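You operate a simulated robot arm through the tools that you are given. There is no shell and no other tool.

The job below is to be done with a simulated robot arm. You get a single attempt, and the scene is never put back.

## Task
Put things in order on the top of the blue bench. At the end: the black switch module stands on top of the white adaptor; the grey spare holder from the top of the blue bench stands where the red lantern stood; the teal pack (marked "ADAPTOR") from the top of the blue bench stands on top of the blue bulb sleeve (marked "5 W"); the red lantern stands where the teal pack stood; whatever was shut is shut again. Leave all else as you found it, and nothing knocked over.

The check looks at the end state, three seconds after you hand in, the way a careful person would. Anything else that was tipped, shoved, dropped, spilled or broken makes it a failure.

## Robot
A 6-joint arm with a two-finger gripper, fixed in place. Base frame: the origin is at the foot of the arm, x ahead of it, y to its left, z up; the work surface is at about z = 0. Lengths are in mm, angles in degrees, forces in N, time in s.
With the tool pointing down near the work surface it reaches from about 180 to 480 mm from the base axis. Its first joint turns from -66.0 to 66.0 degrees. Payload 1.76 kg.
Tool frame: the origin (TCP) lies between the finger pads and is the grasp point; the fingertips stand 29 mm ahead of it; z points along the fingers, y is the line along which they close. The gripper opens to 82 mm; its body begins 58 mm behind the TCP.
Orientation is that of the tool frame in the base frame, as [roll, pitch, yaw] about the fixed x, y, z axes, in that order (R = Rz(yaw) Ry(pitch) Rx(roll)). With the fingers straight down and closing along the base's y, the tool's x points along the base's -x, its y along +y and its z along -z.

## Interface
- The arm moves only by the tool servo_tool. Its argument "series" is a list of rows, each an object of numbers (a shift or turn left out is 0, a gripper value left out holds the last): "tx", "ty", "tz": the shift along the tool's x, y, z in mm; "wx", "wy", "wz": the turn, a rotation vector about the tool's x, y, z in degrees. In form: [{"tx": .., "ty": .., "tz": .., "wx": .., "wy": .., "wz": ..}, ...]. A call has 1 to 20 rows; each row is the pose to reach, as a shift and turn from the pose commanded when the call began, along the tool's axes at that moment. "gripper" is the gripper command, from -1 (shut) to 1 (fully open), values between in proportion, set as the call begins (left out, the last holds). Rows are played at 5 a second. More than 50 mm and 8.6 degrees between two rows, or a gripper value outside its range, and nothing of the call is played. Where a pose cannot be reached the arm comes as near as it can. A force on the tool above 40 N (or 10 N above the force at the start of the call, whichever is more), or a blocked arm, ends the call early, and 0.2 s more pass. Each finger travels about 203.5 mm/s and halts on what it meets, pressing with about 25 N; the grip force reading is that of the motor and also rises with nothing between the fingers. The clock runs only during rows and for 0.2 s after the last one: add rows that repeat a pose to give the fingers time. It gives the time, the measured TCP pose, the force on the tool (base axes), the opening and the grip force at its end, in the units of the frame above (readings bear some noise), with the torque about the TCP (base axes, N m) and any sound that the robot's microphone picked up.
- Cameras (640 x 400 px; columns grow to the right, rows downward): "scene" is fixed at [46.9, 324.7, 426.1]; the picture's right is [-0.85, -0.53, 0.00], its down [-0.29, 0.48, -0.83] and it looks along [0.44, -0.70, -0.56] (base axes); focal length 260 px, centre (320, 200). "wrist" rides on the gripper at [79, 4, -90] in the tool frame; the picture's right is [-0.05, 1.00, 0.00], its down [-0.71, -0.04, -0.71] and it looks along [-0.71, -0.04, 0.71] (tool axes); focal length 256 px, centre (320, 200). There is no depth. A picture from a camera that has moved, and an enlarged one, comes with that camera's place and axes in the base frame and with its lens.
- camera(camera): a new picture of that camera. The clock stands still meanwhile.
- inspect(camera, box): a new picture of the part [left, top, right, bottom] of that camera's present view, enlarged. The clock stands still meanwhile.
- hand_in(): hands the job in; it is judged then, once.

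Nothing tells you positions but the pictures and the camera data. Unless the task says otherwise, let go and move clear before handing in.

The tools are called after "Request:" by a JSON object that holds its "fn" and its "kwargs". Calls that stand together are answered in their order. servo_tool: Moves the arm, as the interface text tells. Its arguments: {"type":"object","properties":{"series":{"type":"array","items":{"type":"object","properties":{"tx":{"type":"number"},"ty":{"type":"number"},"tz":{"type":"number"},"wx":{"type":"number"},"wy":{"type":"number"},"wz":{"type":"number"}}}},"gripper":{"type":"number"}},"required":["series"]} The other tools are called the same way: camera (camera) takes a picture; inspect (camera, box) takes an enlarged picture of a part of a camera's view; hand_in () hands the job in.

At the start:

```text
time: 0.0
ee_pos: [272.0, 16.8, 278.0]
tool_rot: [180.0, 0.0, -180.0]
force: [0.2, 0.0, 0.8]
moment: [0.04, -0.01, 0.0]
finger_gap: 81.8
finger_force: 0.1
```

scene: 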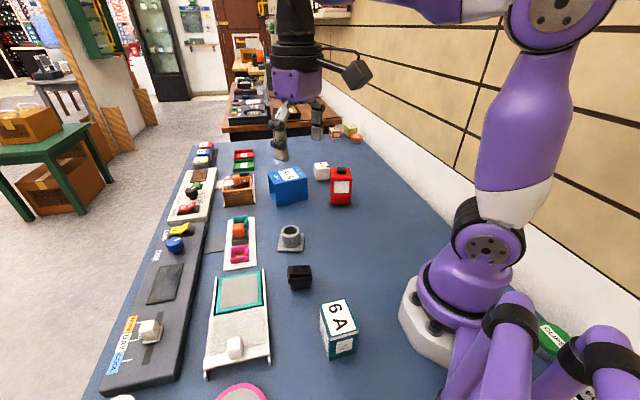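
wrist: 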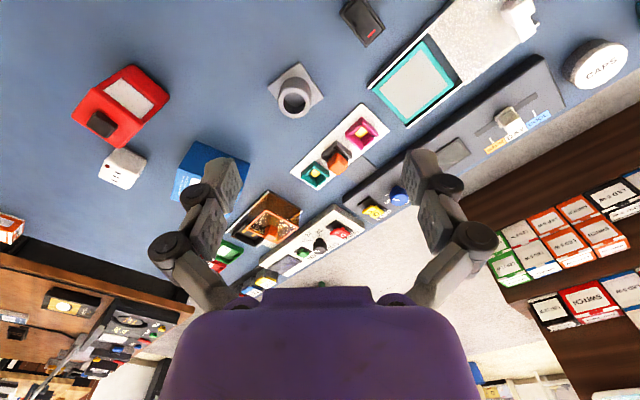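

I see a blue bench with a red lantern, a white adaptor cube, a blue sleeve box, a grey holder with a ring, a black switch module and a teal/white pack marked "6 A". I will take enlarged views to place them.

Request:
{"fn": "inspect", "kwargs": {"camera": "scene", "box": [220, 130, 380, 230]}}

Request:
{"fn": "inspect", "kwargs": {"camera": "scene", "box": [220, 210, 412, 330]}}

Request:
{"fn": "inspect", "kwargs": {"camera": "scene", "box": [240, 270, 432, 390]}}

Request:
{"fn": "inspect", "kwargs": {"camera": "wrist", "box": [60, 40, 260, 220]}}

Request:
{"fn": "inspect", "kwargs": {"camera": "wrist", "box": [240, 0, 440, 130]}}

```text
4.00 times, centred on (300, 180) of scene
camera zoom: at [46.9, 324.7, 426.1], right [-0.85, -0.53, 0.0], down [-0.29, 0.48, -0.83], along [0.44, -0.7, -0.56], focal length 1042 px, centre (400, 280)
```

zoom: 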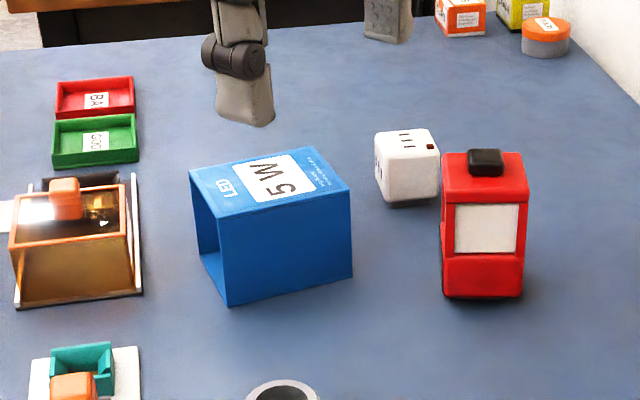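

```text
3.33 times, centred on (316, 270) of scene
camera zoom: at [46.9, 324.7, 426.1], right [-0.85, -0.53, 0.0], down [-0.29, 0.48, -0.83], along [0.44, -0.7, -0.56], focal length 868 px, centre (333, -33)
```

zoom: 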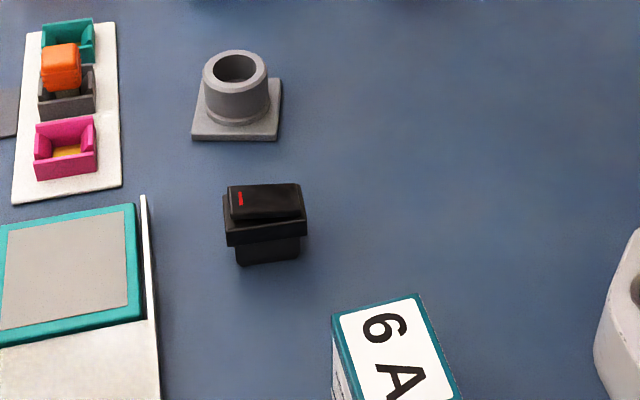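

```text
3.33 times, centred on (336, 330) of scene
camera zoom: at [46.9, 324.7, 426.1], right [-0.85, -0.53, 0.0], down [-0.29, 0.48, -0.83], along [0.44, -0.7, -0.56], focal length 868 px, centre (267, -233)
```

zoom: 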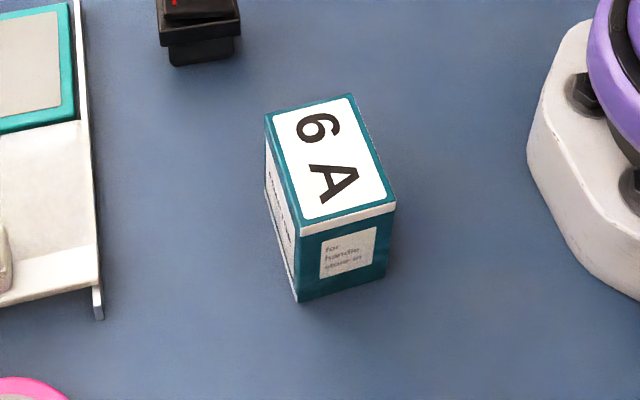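

```text
2.22 times, centred on (160, 130) of wrist
camera zoom: at [193.9, 21.2, 368.7], right [0.05, 1.0, 0.0], down [0.71, -0.04, 0.71], along [0.71, -0.04, -0.71], focal length 569 px, centre (676, 356)
```

zoom: 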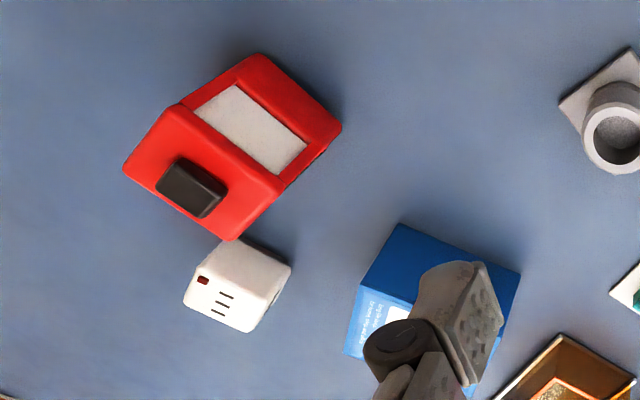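

```text
3.08 times, centred on (340, 65) of wrist
camera zoom: at [193.9, 21.2, 368.7], right [0.05, 1.0, 0.0], down [0.71, -0.04, 0.71], along [0.71, -0.04, -0.71], focal length 788 px, centre (258, 615)
```

zoom: 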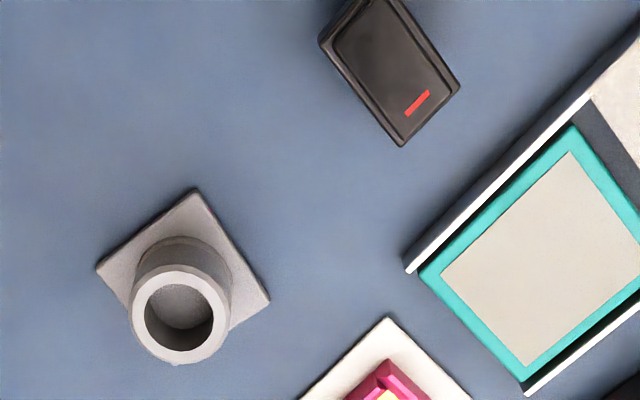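

The holder works out near (340, -20) with a square plate, turned about 32°. I will look closer at the labels and the rest of the bench before moving.

Request:
{"fn": "inspect", "kwargs": {"camera": "scene", "box": [305, 290, 369, 365]}}

Request:
{"fn": "inspect", "kwargs": {"camera": "scene", "box": [140, 130, 268, 280]}}

Request:
{"fn": "inspect", "kwargs": {"camera": "scene", "box": [90, 220, 290, 400]}}

Request:
{"fn": "inspect", "kwargs": {"camera": "scene", "box": [300, 110, 380, 210]}}

Request:
{"fn": "inspect", "kwargs": {"camera": "scene", "box": [480, 280, 640, 400]}}

```text
5.33 times, centred on (337, 328) of scene
camera zoom: at [46.9, 324.7, 426.1], right [-0.85, -0.53, 0.0], down [-0.29, 0.48, -0.83], along [0.44, -0.7, -0.56], focal length 1390 px, centre (229, -480)
```

zoom: 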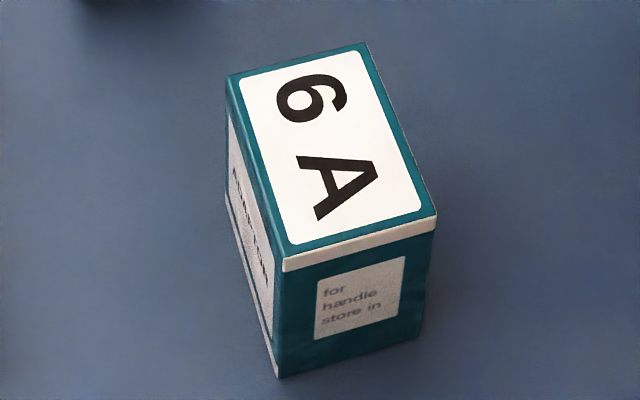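

```text
2.67 times, centred on (204, 205) of scene
camera zoom: at [46.9, 324.7, 426.1], right [-0.85, -0.53, 0.0], down [-0.29, 0.48, -0.83], along [0.44, -0.7, -0.56], focal length 695 px, centre (629, 187)
```

zoom: 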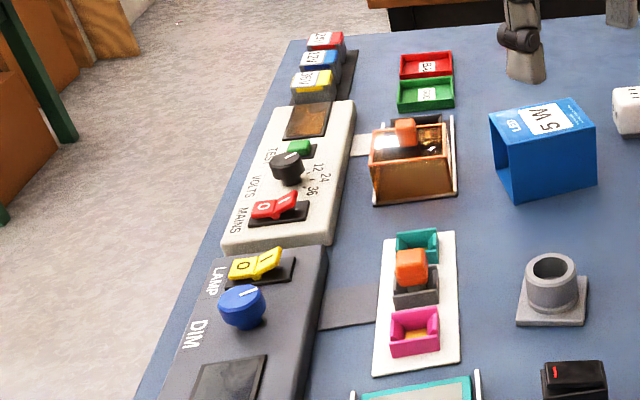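

```text
2.22 times, centred on (190, 310) of scene
camera zoom: at [46.9, 324.7, 426.1], right [-0.85, -0.53, 0.0], down [-0.29, 0.48, -0.83], along [0.44, -0.7, -0.56], focal length 579 px, centre (609, -44)
```

zoom: 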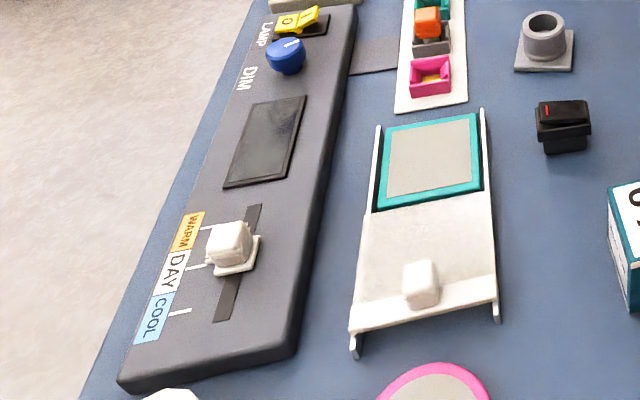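

```text
4.00 times, centred on (340, 160) of scene
camera zoom: at [46.9, 324.7, 426.1], right [-0.85, -0.53, 0.0], down [-0.29, 0.48, -0.83], along [0.44, -0.7, -0.56], focal length 1042 px, centre (240, 360)
```

zoom: 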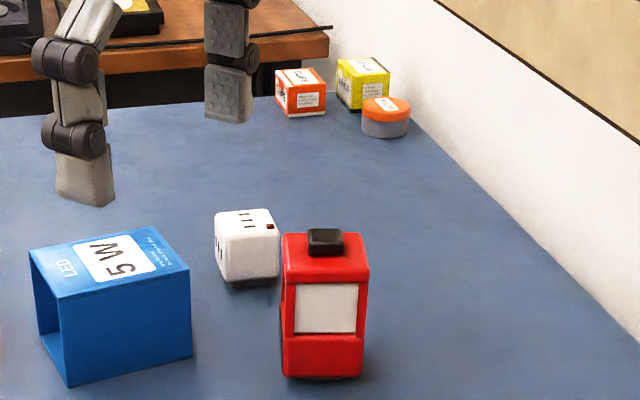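

```text
3.33 times, centred on (560, 340) of scene
camera zoom: at [46.9, 324.7, 426.1], right [-0.85, -0.53, 0.0], down [-0.29, 0.48, -0.83], along [0.44, -0.7, -0.56], focal length 868 px, centre (-480, -267)
```

zoom: 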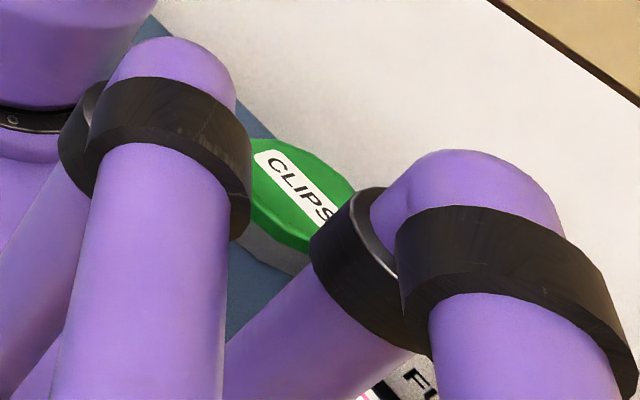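

The lantern is near (332, -241), the adaptor further out near (430, -325), the sleeve near (470, -180), the switch near (255, 60) and the pack near (142, 120). I will swing the wrist camera over the lantern side to measure it better.

Request:
{"fn": "servo_tool", "kwargs": {"series": [{"tx": 1, "ty": -35, "tz": 10, "wz": 6}, {"tx": 2, "ty": -70, "tz": 22, "wz": 12}, {"tx": 3, "ty": -105, "tz": 34, "wz": 18}, {"tx": 4, "ty": -140, "tz": 46, "wz": 24}, {"tx": 5, "ty": -175, "tz": 57, "wz": 30}, {"tx": 5, "ty": -211, "tz": 68, "wz": 36}, {"tx": 5, "ty": -211, "tz": 68, "wz": 36}]}}

Request:
{"fn": "camera", "kwargs": {"camera": "wrist"}}

Request:
{"fn": "camera", "kwargs": {"camera": "scene"}}

```text
time: 1.6
ee_pos: [268.2, -195.0, 209.3]
tool_rot: [-179.9, 0.1, 144.0]
force: [-0.2, -0.2, 0.0]
moment: [-0.01, 0.0, 0.02]
finger_gap: 82.1
finger_force: 0.1
```

```text
taken
camera wrist: at [206.8, -144.0, 300.1], right [0.63, 0.78, 0.0], down [0.55, -0.45, 0.71], along [0.55, -0.45, -0.71], focal length 256 px, centre (320, 200)
```

wrist: 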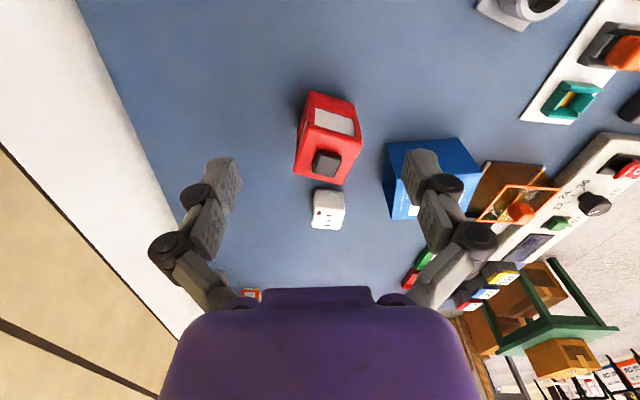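

```text
taken
```

scene: 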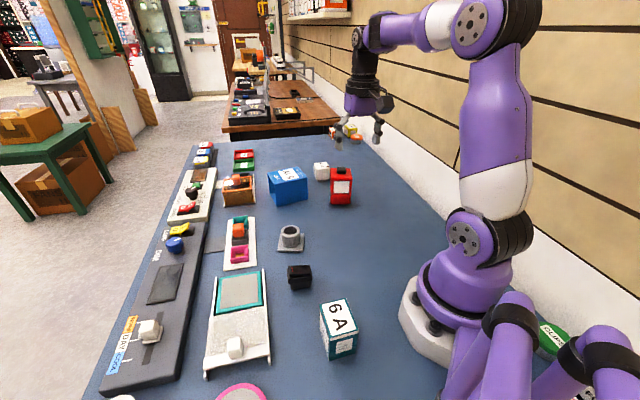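

Request:
{"fn": "inspect", "kwargs": {"camera": "wrist", "box": [270, 70, 398, 250]}}

Request:
{"fn": "inspect", "kwargs": {"camera": "wrist", "box": [370, 120, 498, 240]}}

Request:
{"fn": "inspect", "kwargs": {"camera": "wrist", "box": [300, 170, 356, 240]}}

```text
2.22 times, centred on (334, 160) of wrist
camera zoom: at [206.8, -144.0, 300.1], right [0.63, 0.78, 0.0], down [0.55, -0.45, 0.71], along [0.55, -0.45, -0.71], focal length 569 px, centre (289, 289)
```

zoom: 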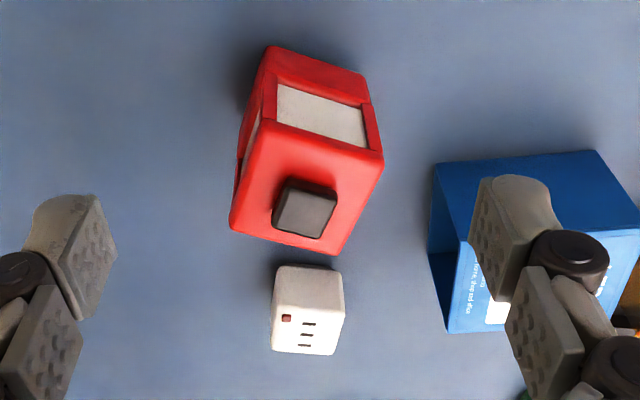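

```text
3.33 times, centred on (434, 180) of wrist
camera zoom: at [206.8, -144.0, 300.1], right [0.63, 0.78, 0.0], down [0.55, -0.45, 0.71], along [0.55, -0.45, -0.71], focal length 853 px, centre (-60, 267)
```

zoom: 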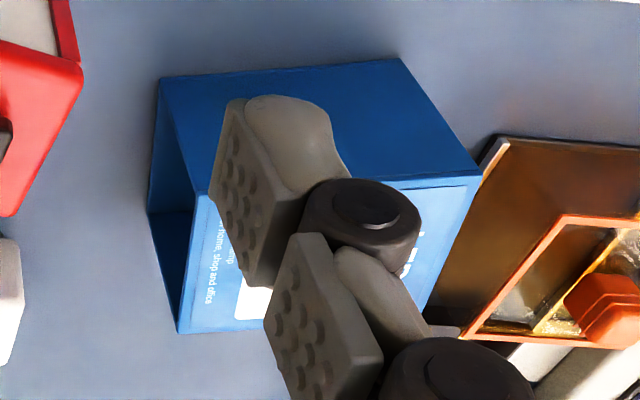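

```text
5.71 times, centred on (328, 205) of wrist
camera zoom: at [206.8, -144.0, 300.1], right [0.63, 0.78, 0.0], down [0.55, -0.45, 0.71], along [0.55, -0.45, -0.71], focal length 1463 px, centre (274, 171)
```

zoom: 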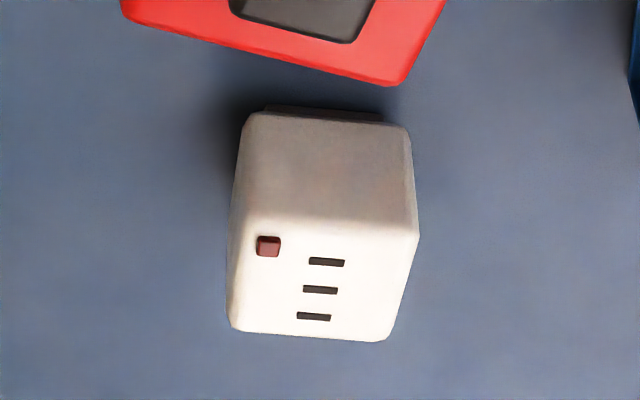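

The lantern is about 58×55 mm at roughly (332, -237), and the adaptor is about a 45 mm cube at (447, -322), which is beyond plain top-down reach. I will test how far the arm reaches over the sleeve with the gripper empty and high.

Request:
{"fn": "servo_tool", "kwargs": {"series": [{"tx": -24, "ty": 22, "tz": 10, "wz": -3}, {"tx": -48, "ty": 44, "tz": 20, "wz": -6}, {"tx": -72, "ty": 66, "tz": 30, "wz": -9}, {"tx": -96, "ty": 88, "tz": 40, "wz": -12}, {"tx": -120, "ty": 110, "tz": 50, "wz": -14}, {"tx": -143, "ty": 131, "tz": 60, "wz": -16}, {"tx": -143, "ty": 131, "tz": 60, "wz": -16}]}}

Request:
{"fn": "camera", "kwargs": {"camera": "wrist"}}

Request:
{"fn": "camera", "kwargs": {"camera": "scene"}}

```text
time: 3.2
ee_pos: [431.9, -168.3, 147.1]
tool_rot: [-180.0, 0.0, 159.9]
force: [-0.4, 0.0, -0.6]
moment: [0.01, -0.01, 0.01]
finger_gap: 82.0
finger_force: 0.0
out of reach, approached as far as the arm can: row 5, 6, 7
```

```text
taken
camera wrist: at [359.1, -136.4, 237.5], right [0.39, 0.92, 0.0], down [0.65, -0.28, 0.71], along [0.65, -0.28, -0.71], focal length 256 px, centre (320, 200)
```

wrist: 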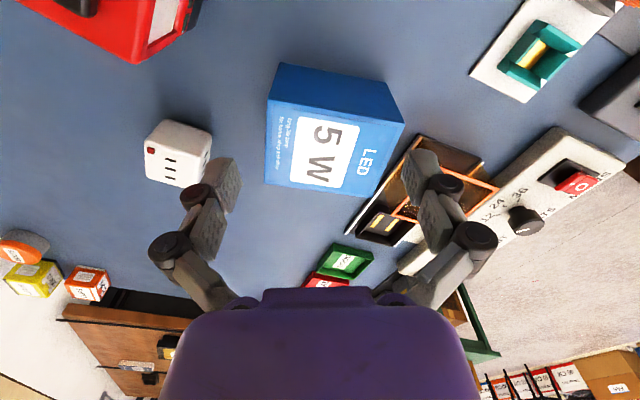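

```text
taken
```

scene: 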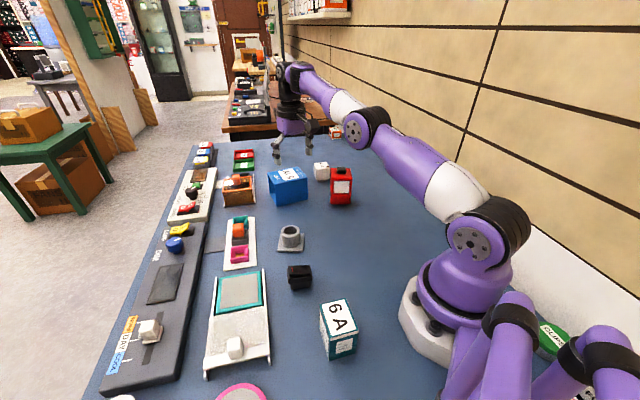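

Request:
{"fn": "inspect", "kwargs": {"camera": "wrist", "box": [250, 50, 410, 210]}}

Request:
{"fn": "inspect", "kwargs": {"camera": "wrist", "box": [130, 100, 226, 200]}}

Request:
{"fn": "inspect", "kwargs": {"camera": "wrist", "box": [0, 220, 120, 320]}}

```text
2.50 times, centred on (330, 130) of wrist
camera zoom: at [359.1, -136.4, 237.5], right [0.39, 0.92, 0.0], down [0.65, -0.28, 0.71], along [0.65, -0.28, -0.71], focal length 640 px, centre (295, 375)
```

zoom: 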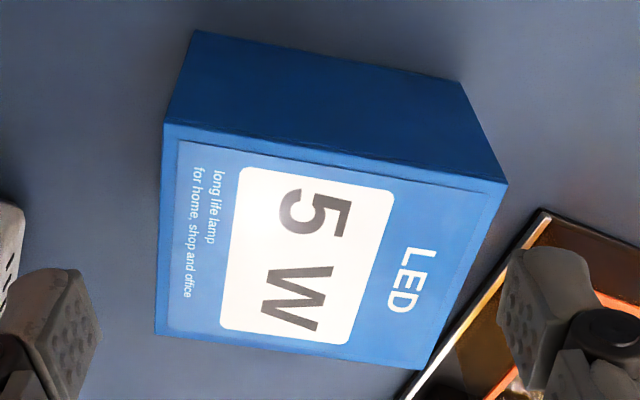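

```text
4.00 times, centred on (178, 150) of wrist
camera zoom: at [359.1, -136.4, 237.5], right [0.39, 0.92, 0.0], down [0.65, -0.28, 0.71], along [0.65, -0.28, -0.71], focal length 1024 px, centre (888, 400)
```

zoom: 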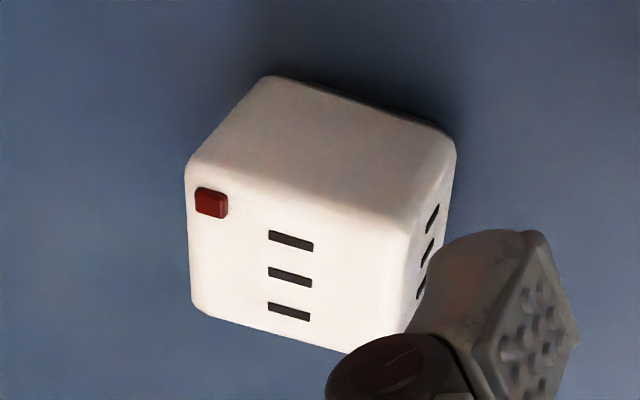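

```text
4.00 times, centred on (60, 270) of wrist
camera zoom: at [359.1, -136.4, 237.5], right [0.39, 0.92, 0.0], down [0.65, -0.28, 0.71], along [0.65, -0.28, -0.71], focal length 1024 px, centre (1360, -80)
```

zoom: 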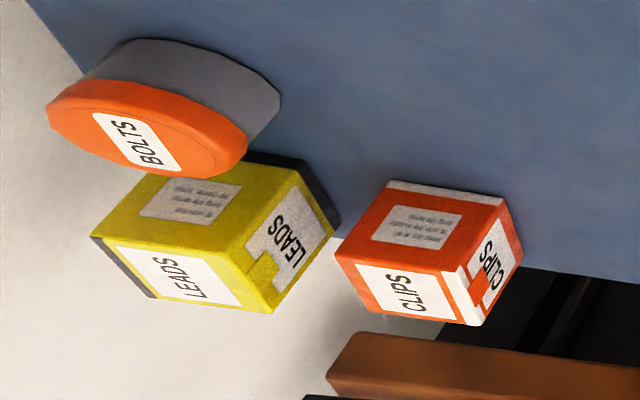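

The sleeve top is at z≈75, centred near (467, -176); the adaptor top is at z≈44, centred near (441, -324). Plain top-down reach stops at about 463 mm here, so I will test an outward tilt: back off first, then tilt.

Request:
{"fn": "servo_tool", "kwargs": {"series": [{"tx": 25, "tz": -15}, {"tx": 50, "tz": -30}, {"tx": 75, "tz": -45}, {"tx": 100, "tz": -60}, {"tx": 100, "tz": -60}]}}

```text
time: 4.4
ee_pos: [337.9, -136.0, 205.3]
tool_rot: [-180.0, 0.1, 160.0]
force: [-0.3, -0.5, 1.5]
moment: [0.0, 0.06, -0.02]
finger_gap: 82.2
finger_force: 0.0
```

Request:
{"fn": "servo_tool", "kwargs": {"series": [{"tx": -13.7, "ty": -22.6, "tz": 11, "wx": 0.84, "wy": -5.96, "wz": 3.13}, {"tx": -27.5, "ty": -45.1, "tz": 22, "wx": 1.68, "wy": -11.93, "wz": 6.26}, {"tx": -41.2, "ty": -67.7, "tz": 33, "wx": 2.51, "wy": -17.89, "wz": 9.39}, {"tx": -55, "ty": -90.2, "tz": 44, "wx": 3.35, "wy": -23.86, "wz": 12.52}, {"tx": -68.7, "ty": -112.8, "tz": 56, "wx": 4.19, "wy": -29.82, "wz": 15.65}, {"tx": -68.7, "ty": -112.8, "tz": 56, "wx": 4.19, "wy": -29.82, "wz": 15.65}]}}

Request:
{"fn": "camera", "kwargs": {"camera": "scene"}}

Request:
{"fn": "camera", "kwargs": {"camera": "wrist"}}

```text
time: 5.8
ee_pos: [362.2, -266.0, 150.5]
tool_rot: [179.9, 30.1, 143.9]
force: [0.2, -0.1, -1.1]
moment: [0.01, -0.02, 0.0]
finger_gap: 82.1
finger_force: 0.0
```

```text
taken
```

scene: 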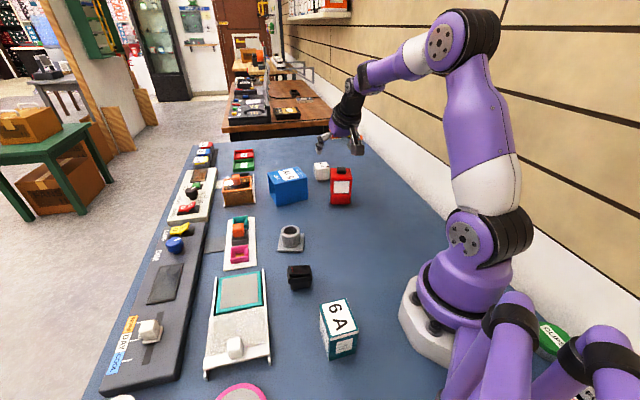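

```text
taken
camera wrist: at [274.3, -194.3, 189.1], right [0.62, 0.78, 0.03], down [0.19, -0.18, 0.97], along [0.76, -0.6, -0.26], focal length 256 px, centre (320, 200)
```

wrist: 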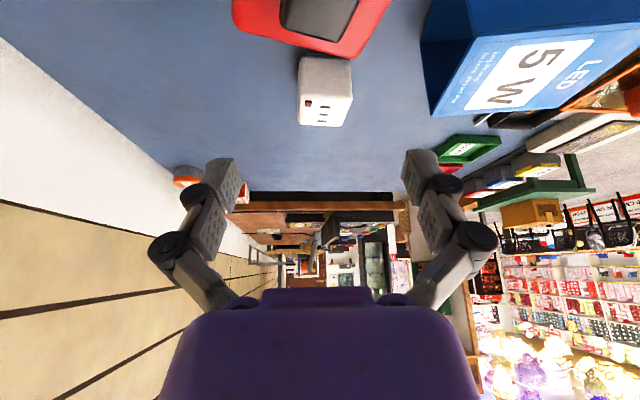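

Request:
{"fn": "servo_tool", "kwargs": {"series": [{"tx": -16, "ty": 0, "tz": 21}, {"tx": -32, "ty": 0, "tz": 42}, {"tx": -48, "ty": -1, "tz": 64}, {"tx": -63, "ty": -1, "tz": 85}, {"tx": -63, "ty": -1, "tz": 85}]}}

Request:
{"fn": "camera", "kwargs": {"camera": "wrist"}}

Request:
{"fn": "camera", "kwargs": {"camera": "scene"}}

```text
time: 7.0
ee_pos: [441.0, -323.1, 107.8]
tool_rot: [-179.9, 30.0, 143.9]
force: [1.0, -0.4, -0.7]
moment: [0.04, 0.01, 0.05]
finger_gap: 82.1
finger_force: 0.0
```

```text
taken
camera wrist: at [352.7, -252.5, 146.9], right [0.62, 0.78, 0.03], down [0.19, -0.18, 0.97], along [0.76, -0.6, -0.26], focal length 256 px, centre (320, 200)
```

wrist: 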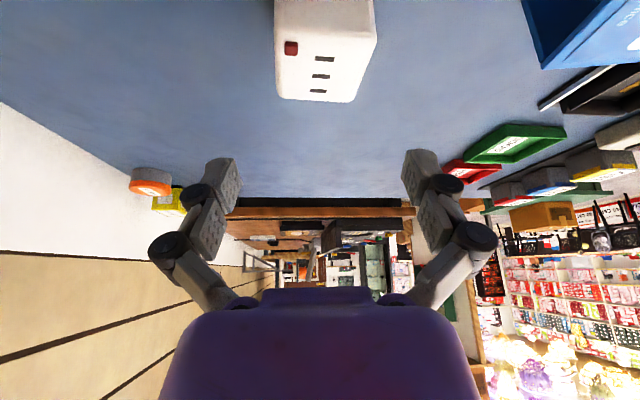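

```text
taken
```

scene: 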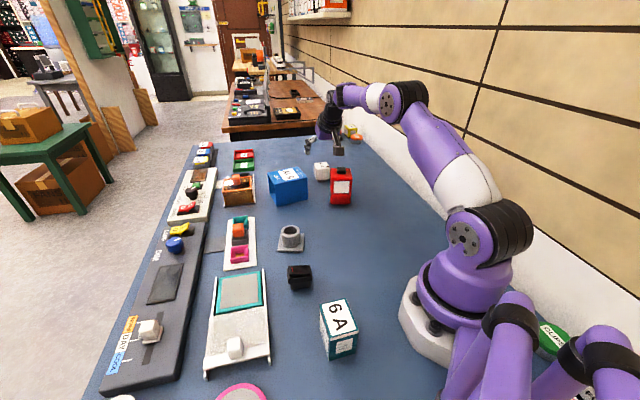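

The 30° tilt reaches over the adaptor. I will zoom on the adaptor to pin its centre and turn.

Request:
{"fn": "inspect", "kwargs": {"camera": "wrist", "box": [250, 0, 410, 110]}}

```text
3.64 times, centred on (330, 55) of wrist
camera zoom: at [352.7, -252.5, 146.9], right [0.62, 0.78, 0.03], down [0.19, -0.18, 0.97], along [0.76, -0.6, -0.26], focal length 931 px, centre (284, 727)
```

zoom: 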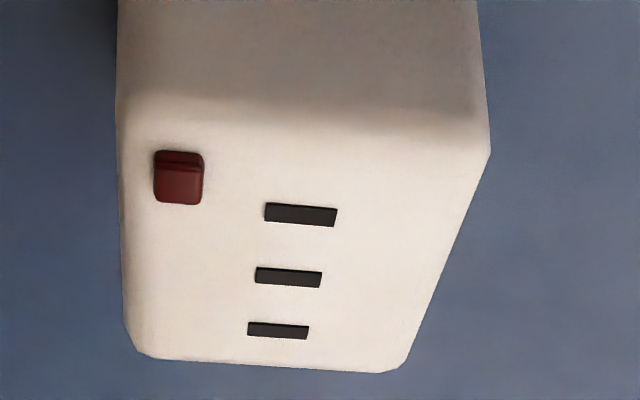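

The adaptor's centre is about (445, -323), turned 45°, with a small red button at its near-left corner that I must not stand the switch on. Next I will test a 20° tilt above the sleeve.

Request:
{"fn": "servo_tool", "kwargs": {"series": [{"tx": -12.5, "tz": -21.7}, {"tx": -25, "tz": -43.3}, {"tx": -10.9, "ty": 33.7, "tz": -51.8, "wx": -1.7, "wy": 2.5, "wz": -3.6}, {"tx": 3.2, "ty": 67.3, "tz": -60.2, "wx": -3.4, "wy": 5.0, "wz": -7.3}, {"tx": 17.3, "ty": 101, "tz": -68.7, "wx": -5.1, "wy": 7.5, "wz": -10.9}, {"tx": 31.4, "ty": 134.6, "tz": -77.1, "wx": -6.77, "wy": 9.94, "wz": -14.53}, {"tx": 31.4, "ty": 134.6, "tz": -77.1, "wx": -6.77, "wy": 9.94, "wz": -14.53}]}}

```text
time: 8.6
ee_pos: [467.6, -173.5, 159.8]
tool_rot: [-180.0, 20.0, 159.9]
force: [-0.1, 0.3, -0.3]
moment: [0.01, -0.01, -0.01]
finger_gap: 82.3
finger_force: 0.0
```

The 20° tilt reaches the sleeve centre comfortably. I will now carry that tilt round to the teal pack and turn the gripper so it closes across the pack's short side.

Request:
{"fn": "servo_tool", "kwargs": {"series": [{"tx": 18.9, "ty": 8.1, "tz": -6.3, "wx": -2.84, "wz": -7.82}, {"tx": 37.7, "ty": 16.3, "tz": -12.6, "wx": -5.68, "wz": -15.63}, {"tx": 56.6, "ty": 24.4, "tz": -18.9, "wx": -8.53, "wz": -23.45}, {"tx": 75.4, "ty": 32.6, "tz": -25.2, "wx": -11.37, "wz": -31.26}, {"tx": 94.3, "ty": 40.7, "tz": -31.5, "wx": -14.21, "wz": -39.08}, {"tx": 113.2, "ty": 48.8, "tz": -37.8, "wx": -17.05, "wz": -46.9}, {"tx": 132, "ty": 57, "tz": -44.1, "wx": -19.89, "wz": -54.71}, {"tx": 150.9, "ty": 65.1, "tz": -50.4, "wx": -22.74, "wz": -62.53}, {"tx": 169.7, "ty": 73.3, "tz": -56.7, "wx": -25.58, "wz": -70.34}, {"tx": 188.6, "ty": 81.4, "tz": -63.1, "wx": -28.42, "wz": -78.16}, {"tx": 207.4, "ty": 89.5, "tz": -69.4, "wx": -31.26, "wz": -85.97}, {"tx": 226.3, "ty": 97.7, "tz": -75.7, "wx": -34.1, "wz": -93.79}, {"tx": 245.2, "ty": 105.8, "tz": -82, "wx": -36.95, "wz": -101.61}, {"tx": 264, "ty": 114, "tz": -88.3, "wx": -39.79, "wz": -109.42}, {"tx": 282.9, "ty": 122.1, "tz": -94.6, "wx": -42.63, "wz": -117.24}, {"tx": 301.7, "ty": 130.2, "tz": -100.9, "wx": -45.47, "wz": -125.05}, {"tx": 320.6, "ty": 138.4, "tz": -107.2, "wx": -48.31, "wz": -132.87}, {"tx": 339.4, "ty": 146.5, "tz": -113.5, "wx": -51.16, "wz": -140.69}, {"tx": 358.3, "ty": 154.7, "tz": -119.8, "wx": -54, "wz": -148.5}, {"tx": 358.3, "ty": 154.7, "tz": -119.8, "wx": -54, "wz": -148.5}]}}

Request:
{"fn": "camera", "kwargs": {"camera": "wrist"}}

Request:
{"fn": "camera", "kwargs": {"camera": "scene"}}

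```text
time: 12.8
ee_pos: [164.7, 99.7, 149.6]
tool_rot: [-179.9, 20.0, -41.8]
force: [0.2, -0.3, 0.5]
moment: [0.01, -0.02, 0.0]
finger_gap: 81.9
finger_force: 0.0
```

```text
taken
camera wrist: at [240.9, 26.4, 207.3], right [-0.7, -0.71, 0.02], down [-0.29, 0.31, 0.91], along [-0.65, 0.63, -0.42], focal length 256 px, centre (320, 200)
```

wrist: 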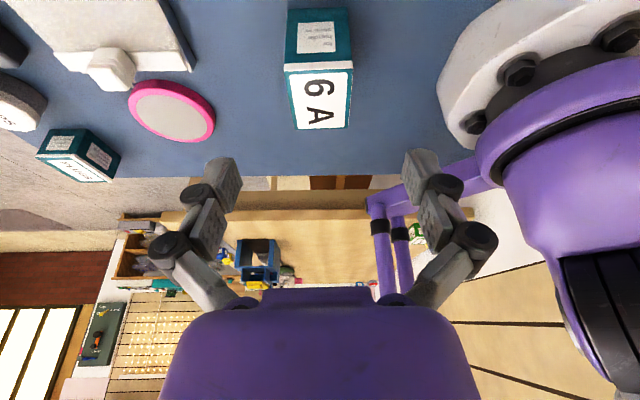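

```text
taken
```

scene: 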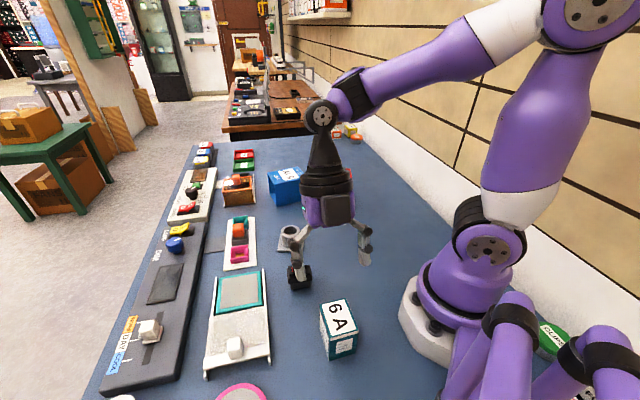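

Request:
{"fn": "inspect", "kwargs": {"camera": "wrist", "box": [250, 0, 410, 140]}}

Request:
{"fn": "inspect", "kwargs": {"camera": "wrist", "box": [0, 100, 140, 200]}}

Request:
{"fn": "inspect", "kwargs": {"camera": "scene", "box": [280, 180, 400, 300]}}

```text
2.86 times, centred on (330, 70) of wrist
camera zoom: at [240.9, 26.4, 207.3], right [-0.7, -0.71, 0.02], down [-0.29, 0.31, 0.91], along [-0.65, 0.63, -0.42], focal length 731 px, centre (291, 571)
```

zoom: 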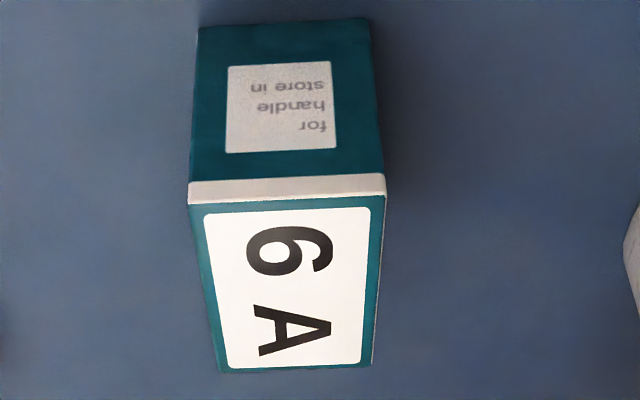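

```text
4.00 times, centred on (70, 150) of wrist
camera zoom: at [240.9, 26.4, 207.3], right [-0.7, -0.71, 0.02], down [-0.29, 0.31, 0.91], along [-0.65, 0.63, -0.42], focal length 1024 px, centre (1320, 400)
```

zoom: 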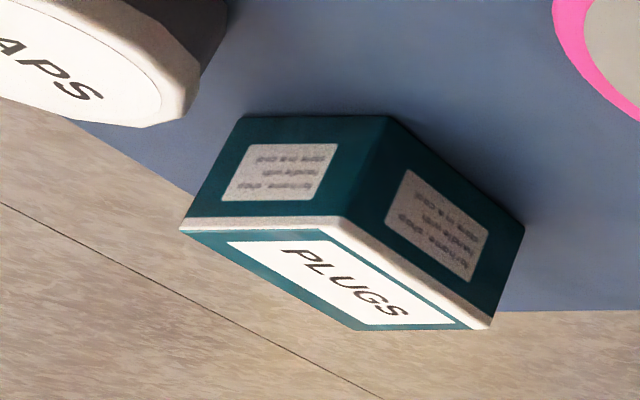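

```text
3.33 times, centred on (340, 240) of scene
camera zoom: at [46.9, 324.7, 426.1], right [-0.85, -0.53, 0.0], down [-0.29, 0.48, -0.83], along [0.44, -0.7, -0.56], focal length 868 px, centre (253, 67)
```

zoom: 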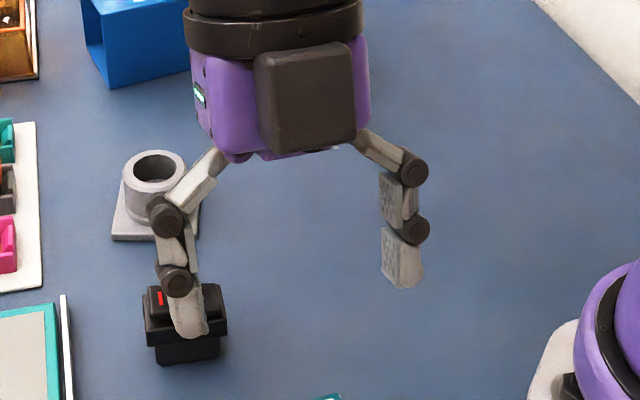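

Request:
{"fn": "inspect", "kwargs": {"camera": "scene", "box": [315, 305, 340, 365]}}

```text
6.67 times, centred on (328, 335) of scene
camera zoom: at [46.9, 324.7, 426.1], right [-0.85, -0.53, 0.0], down [-0.29, 0.48, -0.83], along [0.44, -0.7, -0.56], focal length 1737 px, centre (270, -700)
```

zoom: 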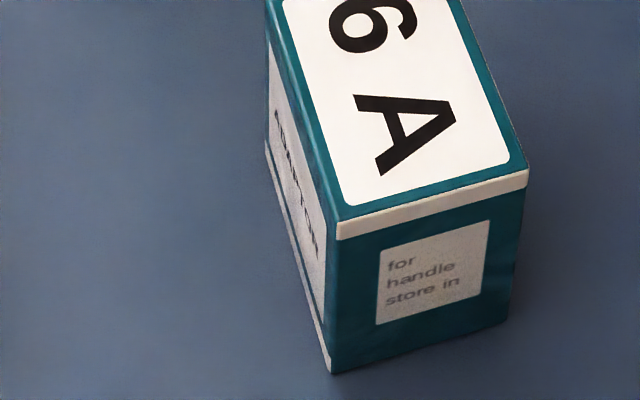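

The pack's side reads "ADAPTOR", so this is the right one (the other teal pack is "PLUGS"). It is 44×57×64 mm at about (140, 122.5); I will move above it and check the alignment.

Request:
{"fn": "servo_tool", "kwargs": {"series": [{"tx": -12.4, "ty": 0, "tz": 15.1}, {"tx": -24.8, "ty": 0, "tz": 30.3}, {"tx": -20, "ty": 0, "tz": 44}, {"tx": -14.6, "ty": 0, "tz": 58.5}, {"tx": -14.6, "ty": 0, "tz": 58.5}]}}

Request:
{"fn": "camera", "kwargs": {"camera": "wrist"}}

Request:
{"fn": "inspect", "kwargs": {"camera": "scene", "box": [240, 200, 440, 380]}}

```text
time: 14.0
ee_pos: [139.4, 121.0, 99.8]
tool_rot: [-179.9, 20.0, -42.0]
force: [0.4, 0.5, -0.9]
moment: [0.01, -0.01, 0.0]
finger_gap: 81.9
finger_force: 0.0
```

```text
taken
camera wrist: at [216.1, 48.9, 157.6], right [-0.71, -0.71, 0.02], down [-0.29, 0.31, 0.91], along [-0.65, 0.63, -0.42], focal length 256 px, centre (320, 200)
```

wrist: 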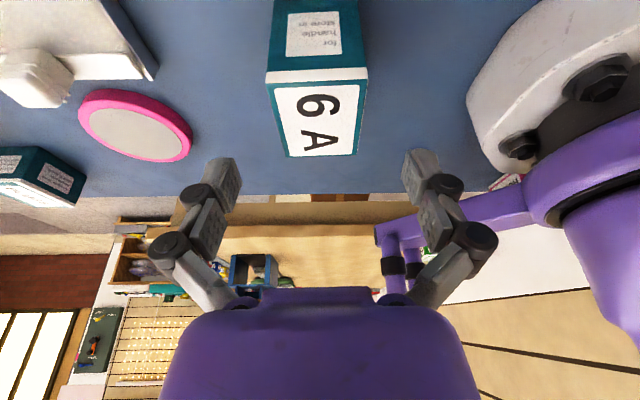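

```text
2.22 times, centred on (340, 290) of scene
camera zoom: at [46.9, 324.7, 426.1], right [-0.85, -0.53, 0.0], down [-0.29, 0.48, -0.83], along [0.44, -0.7, -0.56], focal length 579 px, centre (276, 0)
```

zoom: 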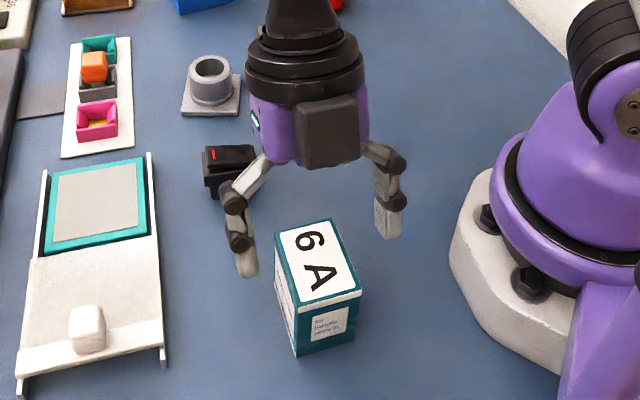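

Alignment is good: the pack is centred between the fingers. I will lower to z≈42 and then close.

Request:
{"fn": "servo_tool", "kwargs": {"series": [{"tx": 4.9, "tz": 13.5}, {"tx": 9.9, "tz": 27}, {"tx": 14.8, "tz": 40.5}, {"tx": 19.7, "tz": 54}, {"tx": 19.7, "tz": 54}]}}

Request:
{"fn": "camera", "kwargs": {"camera": "wrist"}}

Request:
{"fn": "inspect", "kwargs": {"camera": "scene", "box": [240, 230, 440, 380]}}

```text
time: 15.2
ee_pos: [140.5, 121.4, 41.5]
tool_rot: [-180.0, 20.0, -42.0]
force: [0.1, -0.8, -0.7]
moment: [0.0, -0.01, -0.03]
finger_gap: 82.0
finger_force: 0.0
```

```text
taken
camera wrist: at [216.2, 48.8, 99.9], right [-0.7, -0.71, 0.02], down [-0.29, 0.31, 0.91], along [-0.65, 0.63, -0.42], focal length 256 px, centre (320, 200)
```

wrist: 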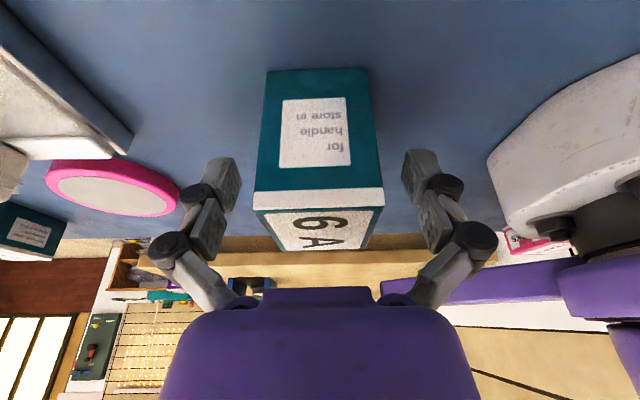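

```text
2.67 times, centred on (340, 305) of scene
camera zoom: at [46.9, 324.7, 426.1], right [-0.85, -0.53, 0.0], down [-0.29, 0.48, -0.83], along [0.44, -0.7, -0.56], focal length 695 px, centre (267, -80)
```

zoom: 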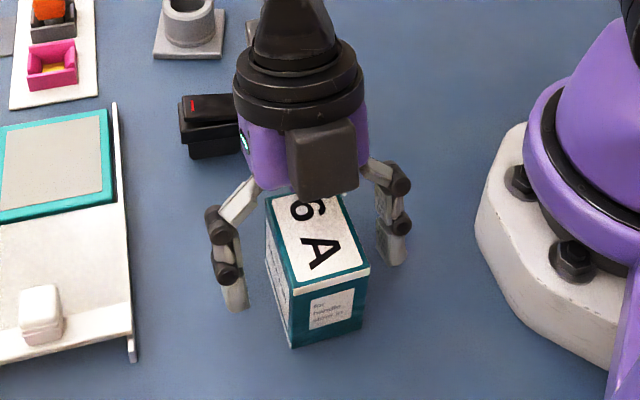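

Request:
{"fn": "servo_tool", "kwargs": {"series": [{"tx": 0}, {"tx": 0}, {"tx": 0}, {"tx": 0}], "gripper": -1}}

Request:
{"fn": "camera", "kwargs": {"camera": "wrist"}}

```text
time: 16.2
ee_pos: [140.2, 122.1, 40.5]
tool_rot: [-179.9, 20.0, -41.9]
force: [1.9, -0.5, 6.9]
moment: [0.08, -0.14, -0.03]
finger_gap: 43.3
finger_force: 24.8
```

```text
taken
camera wrist: at [216.4, 48.9, 100.1], right [-0.7, -0.71, 0.02], down [-0.29, 0.31, 0.91], along [-0.65, 0.63, -0.42], focal length 256 px, centre (320, 200)
```

wrist: 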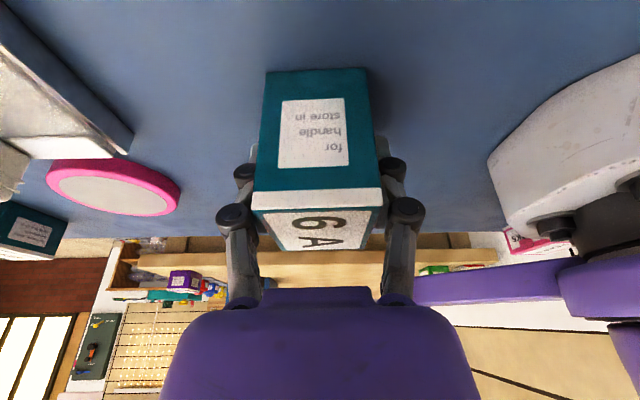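

The pack is gripped (43 mm). I will lift it straight up and check that it hangs level.

Request:
{"fn": "servo_tool", "kwargs": {"series": [{"tx": -3.4, "tz": -9.4}, {"tx": -10.3, "tz": -28.2}, {"tx": -20.5, "tz": -56.4}, {"tx": -30.8, "tz": -84.6}, {"tx": -41, "tz": -112.8}, {"tx": -41, "tz": -112.8}]}}

Request:
{"fn": "camera", "kwargs": {"camera": "wrist"}}

Request:
{"fn": "inspect", "kwargs": {"camera": "scene", "box": [240, 200, 440, 380]}}

```text
time: 17.6
ee_pos: [140.5, 121.8, 162.6]
tool_rot: [-180.0, 20.0, -42.1]
force: [-0.6, -0.1, -0.6]
moment: [0.0, -0.03, 0.0]
finger_gap: 43.5
finger_force: 25.1
```

```text
taken
camera wrist: at [215.9, 48.6, 220.1], right [-0.71, -0.71, 0.02], down [-0.29, 0.31, 0.91], along [-0.65, 0.63, -0.42], focal length 256 px, centre (320, 200)
```

wrist: 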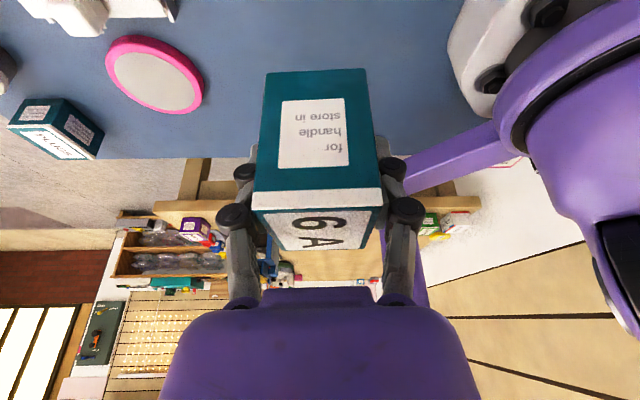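

```text
2.22 times, centred on (340, 290) of scene
camera zoom: at [46.9, 324.7, 426.1], right [-0.85, -0.53, 0.0], down [-0.29, 0.48, -0.83], along [0.44, -0.7, -0.56], focal length 579 px, centre (276, 0)
```

zoom: 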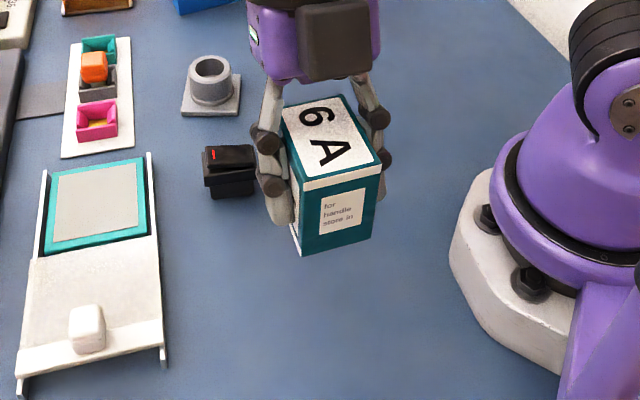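

The pack is held level and unchanged. I will carry it over to the sleeve in two stages, turning it to line up with the sleeve.

Request:
{"fn": "servo_tool", "kwargs": {"series": [{"tx": 15.9, "ty": -0.1, "tz": -8.45, "wx": 2.85, "wz": 7.83}, {"tx": 31.8, "ty": -0.3, "tz": -16.9, "wx": 5.7, "wz": 15.67}, {"tx": 47.7, "ty": -0.4, "tz": -25.35, "wx": 8.55, "wz": 23.5}, {"tx": 63.6, "ty": -0.5, "tz": -33.8, "wx": 11.4, "wz": 31.33}, {"tx": 79.5, "ty": -0.7, "tz": -42.25, "wx": 14.25, "wz": 39.17}, {"tx": 95.4, "ty": -0.8, "tz": -50.7, "wx": 17.1, "wz": 47}, {"tx": 111.2, "ty": -0.9, "tz": -59.15, "wx": 19.95, "wz": 54.83}, {"tx": 127.1, "ty": -1.1, "tz": -67.6, "wx": 22.8, "wz": 62.67}, {"tx": 143, "ty": -1.2, "tz": -76.05, "wx": 25.65, "wz": 70.5}, {"tx": 158.9, "ty": -1.3, "tz": -84.5, "wx": 28.5, "wz": 78.33}, {"tx": 174.8, "ty": -1.5, "tz": -92.95, "wx": 31.35, "wz": 86.17}, {"tx": 190.7, "ty": -1.6, "tz": -101.4, "wx": 34.2, "wz": 94}, {"tx": 190.7, "ty": -1.6, "tz": -101.4, "wx": 34.2, "wz": 94}]}}

```text
time: 20.4
ee_pos: [300.2, -20.4, 191.3]
tool_rot: [-180.0, 20.0, -142.2]
force: [-0.6, 0.9, -0.6]
moment: [0.03, -0.02, 0.0]
finger_gap: 43.0
finger_force: 25.4
```

Request:
{"fn": "servo_tool", "kwargs": {"series": [{"tx": -1.95, "ty": -22.6, "tz": 5.2, "wx": 2.43, "wz": 6.67}, {"tx": -3.9, "ty": -45.2, "tz": 10.4, "wx": 4.86, "wz": 13.34}, {"tx": -5.85, "ty": -67.7, "tz": 15.5, "wx": 7.28, "wz": 20.02}, {"tx": -7.8, "ty": -90.3, "tz": 20.7, "wx": 9.71, "wz": 26.69}, {"tx": -9.75, "ty": -112.9, "tz": 25.9, "wx": 12.14, "wz": 33.36}, {"tx": -11.7, "ty": -135.5, "tz": 31.1, "wx": 14.57, "wz": 40.03}, {"tx": -13.65, "ty": -158.1, "tz": 36.3, "wx": 17, "wz": 46.7}, {"tx": -15.6, "ty": -180.6, "tz": 41.4, "wx": 19.42, "wz": 53.38}, {"tx": -17.55, "ty": -203.2, "tz": 46.6, "wx": 21.85, "wz": 60.05}, {"tx": -19.5, "ty": -225.8, "tz": 51.8, "wx": 24.28, "wz": 66.72}, {"tx": -19.5, "ty": -225.8, "tz": 51.8, "wx": 24.28, "wz": 66.72}]}}

Request:
{"fn": "camera", "kwargs": {"camera": "wrist"}}

Request:
{"fn": "inspect", "kwargs": {"camera": "scene", "box": [220, 110, 380, 230]}}

```text
time: 22.8
ee_pos: [467.7, -176.5, 148.4]
tool_rot: [-180.0, 20.0, 146.8]
force: [0.3, -0.2, -0.2]
moment: [-0.01, -0.02, 0.0]
finger_gap: 43.4
finger_force: 25.0
```

```text
taken
camera wrist: at [382.4, -114.6, 208.0], right [0.59, 0.81, 0.02], down [0.33, -0.26, 0.91], along [0.74, -0.53, -0.42], focal length 256 px, centre (320, 200)
```

wrist: 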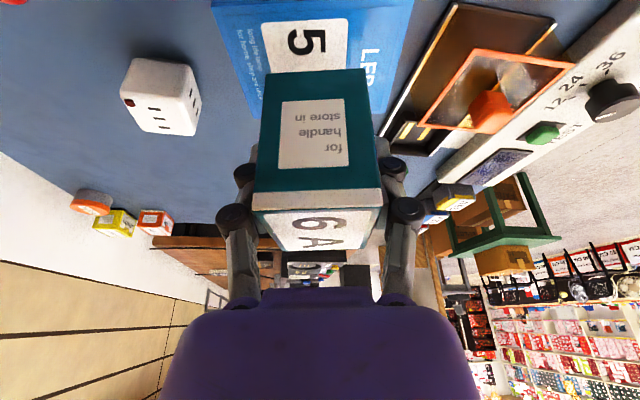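

```text
3.33 times, centred on (300, 170) of scene
camera zoom: at [46.9, 324.7, 426.1], right [-0.85, -0.53, 0.0], down [-0.29, 0.48, -0.83], along [0.44, -0.7, -0.56], focal length 868 px, centre (387, 300)
```

zoom: 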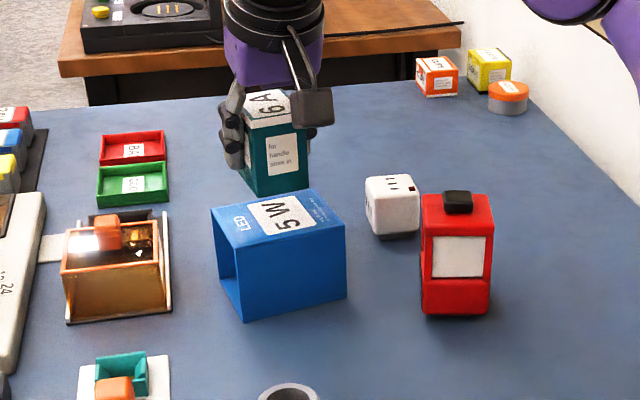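

Everything lines up: the pack is over the middle of the sleeve. I will lower it most of the way, then creep down to contact.

Request:
{"fn": "servo_tool", "kwargs": {"series": [{"tx": 2.3, "tz": 6.3}, {"tx": 4.6, "tz": 12.7}, {"tx": 6.9, "tz": 19}, {"tx": 9.2, "tz": 25.4}, {"tx": 9.2, "tz": 25.4}]}}

Request:
{"fn": "inspect", "kwargs": {"camera": "scene", "box": [250, 130, 330, 210]}}

```text
time: 24.0
ee_pos: [468.5, -175.8, 123.0]
tool_rot: [-180.0, 20.0, 147.1]
force: [-0.5, 0.6, -1.0]
moment: [0.0, -0.04, -0.01]
finger_gap: 43.1
finger_force: 25.1
```

```text
5.00 times, centred on (290, 170) of scene
camera zoom: at [46.9, 324.7, 426.1], right [-0.85, -0.53, 0.0], down [-0.29, 0.48, -0.83], along [0.44, -0.7, -0.56], focal length 1303 px, centre (470, 350)
```

zoom: 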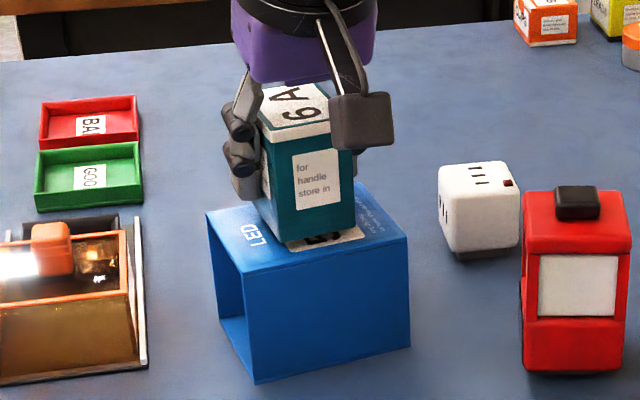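

Request:
{"fn": "servo_tool", "kwargs": {"series": [{"tx": 0.34, "tz": 0.94}, {"tx": 0.68, "tz": 1.88}, {"tx": 1.03, "tz": 2.82}, {"tx": 1.37, "tz": 3.76}, {"tx": 1.37, "tz": 3.76}]}}

```text
time: 25.2
ee_pos: [465.9, -176.8, 117.7]
tool_rot: [180.0, 20.0, 147.0]
force: [0.2, 0.3, -0.1]
moment: [-0.02, 0.0, -0.01]
finger_gap: 43.1
finger_force: 24.7
```

Request:
{"fn": "servo_tool", "kwargs": {"series": [{"tx": 0.34, "tz": 0.94}, {"tx": 0.51, "tz": 1.41}, {"tx": 0.51, "tz": 1.41}]}}

Request:
{"fn": "inspect", "kwargs": {"camera": "scene", "box": [260, 140, 320, 200]}}

```text
time: 26.0
ee_pos: [468.4, -176.1, 117.4]
tool_rot: [-179.9, 19.9, 147.1]
force: [0.2, 0.6, -1.1]
moment: [0.03, 0.0, 0.01]
finger_gap: 43.2
finger_force: 25.0
```

```text
6.67 times, centred on (290, 170) of scene
camera zoom: at [46.9, 324.7, 426.1], right [-0.85, -0.53, 0.0], down [-0.29, 0.48, -0.83], along [0.44, -0.7, -0.56], focal length 1737 px, centre (520, 400)
```

zoom: 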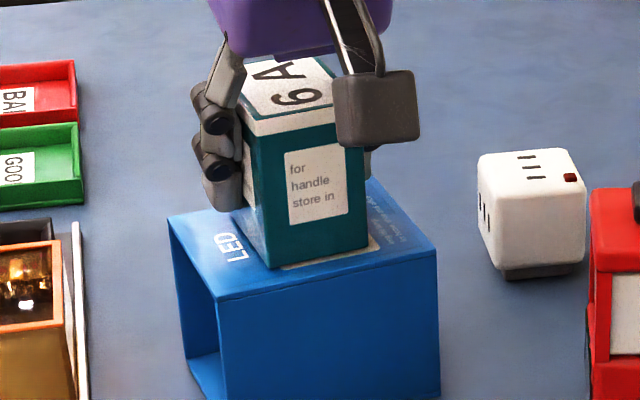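

Request:
{"fn": "servo_tool", "kwargs": {"series": [{"tx": 0.34, "tz": 0.94}, {"tx": 0.34, "tz": 0.94}]}}

Request:
{"fn": "servo_tool", "kwargs": {"series": [{"tx": 0.34, "tz": 0.94}, {"tx": 0.34, "tz": 0.94}]}}

```text
time: 26.6
ee_pos: [467.7, -176.8, 115.2]
tool_rot: [180.0, 20.0, 147.0]
force: [-0.3, 0.1, -1.2]
moment: [0.01, 0.0, 0.0]
finger_gap: 43.5
finger_force: 25.3
```

```text
time: 27.2
ee_pos: [466.7, -176.8, 115.6]
tool_rot: [179.9, 20.0, 146.9]
force: [-0.2, -0.4, 0.6]
moment: [-0.07, 0.04, 0.02]
finger_gap: 43.3
finger_force: 25.1
```

Request:
{"fn": "servo_tool", "kwargs": {"series": [{"tx": 0.34, "tz": 0.94}, {"tx": 0.34, "tz": 0.94}]}}

```text
time: 27.8
ee_pos: [468.4, -176.5, 114.9]
tool_rot: [179.9, 20.2, 147.0]
force: [-1.5, 0.7, 10.5]
moment: [0.0, 0.25, -0.01]
finger_gap: 43.2
finger_force: 24.8
```

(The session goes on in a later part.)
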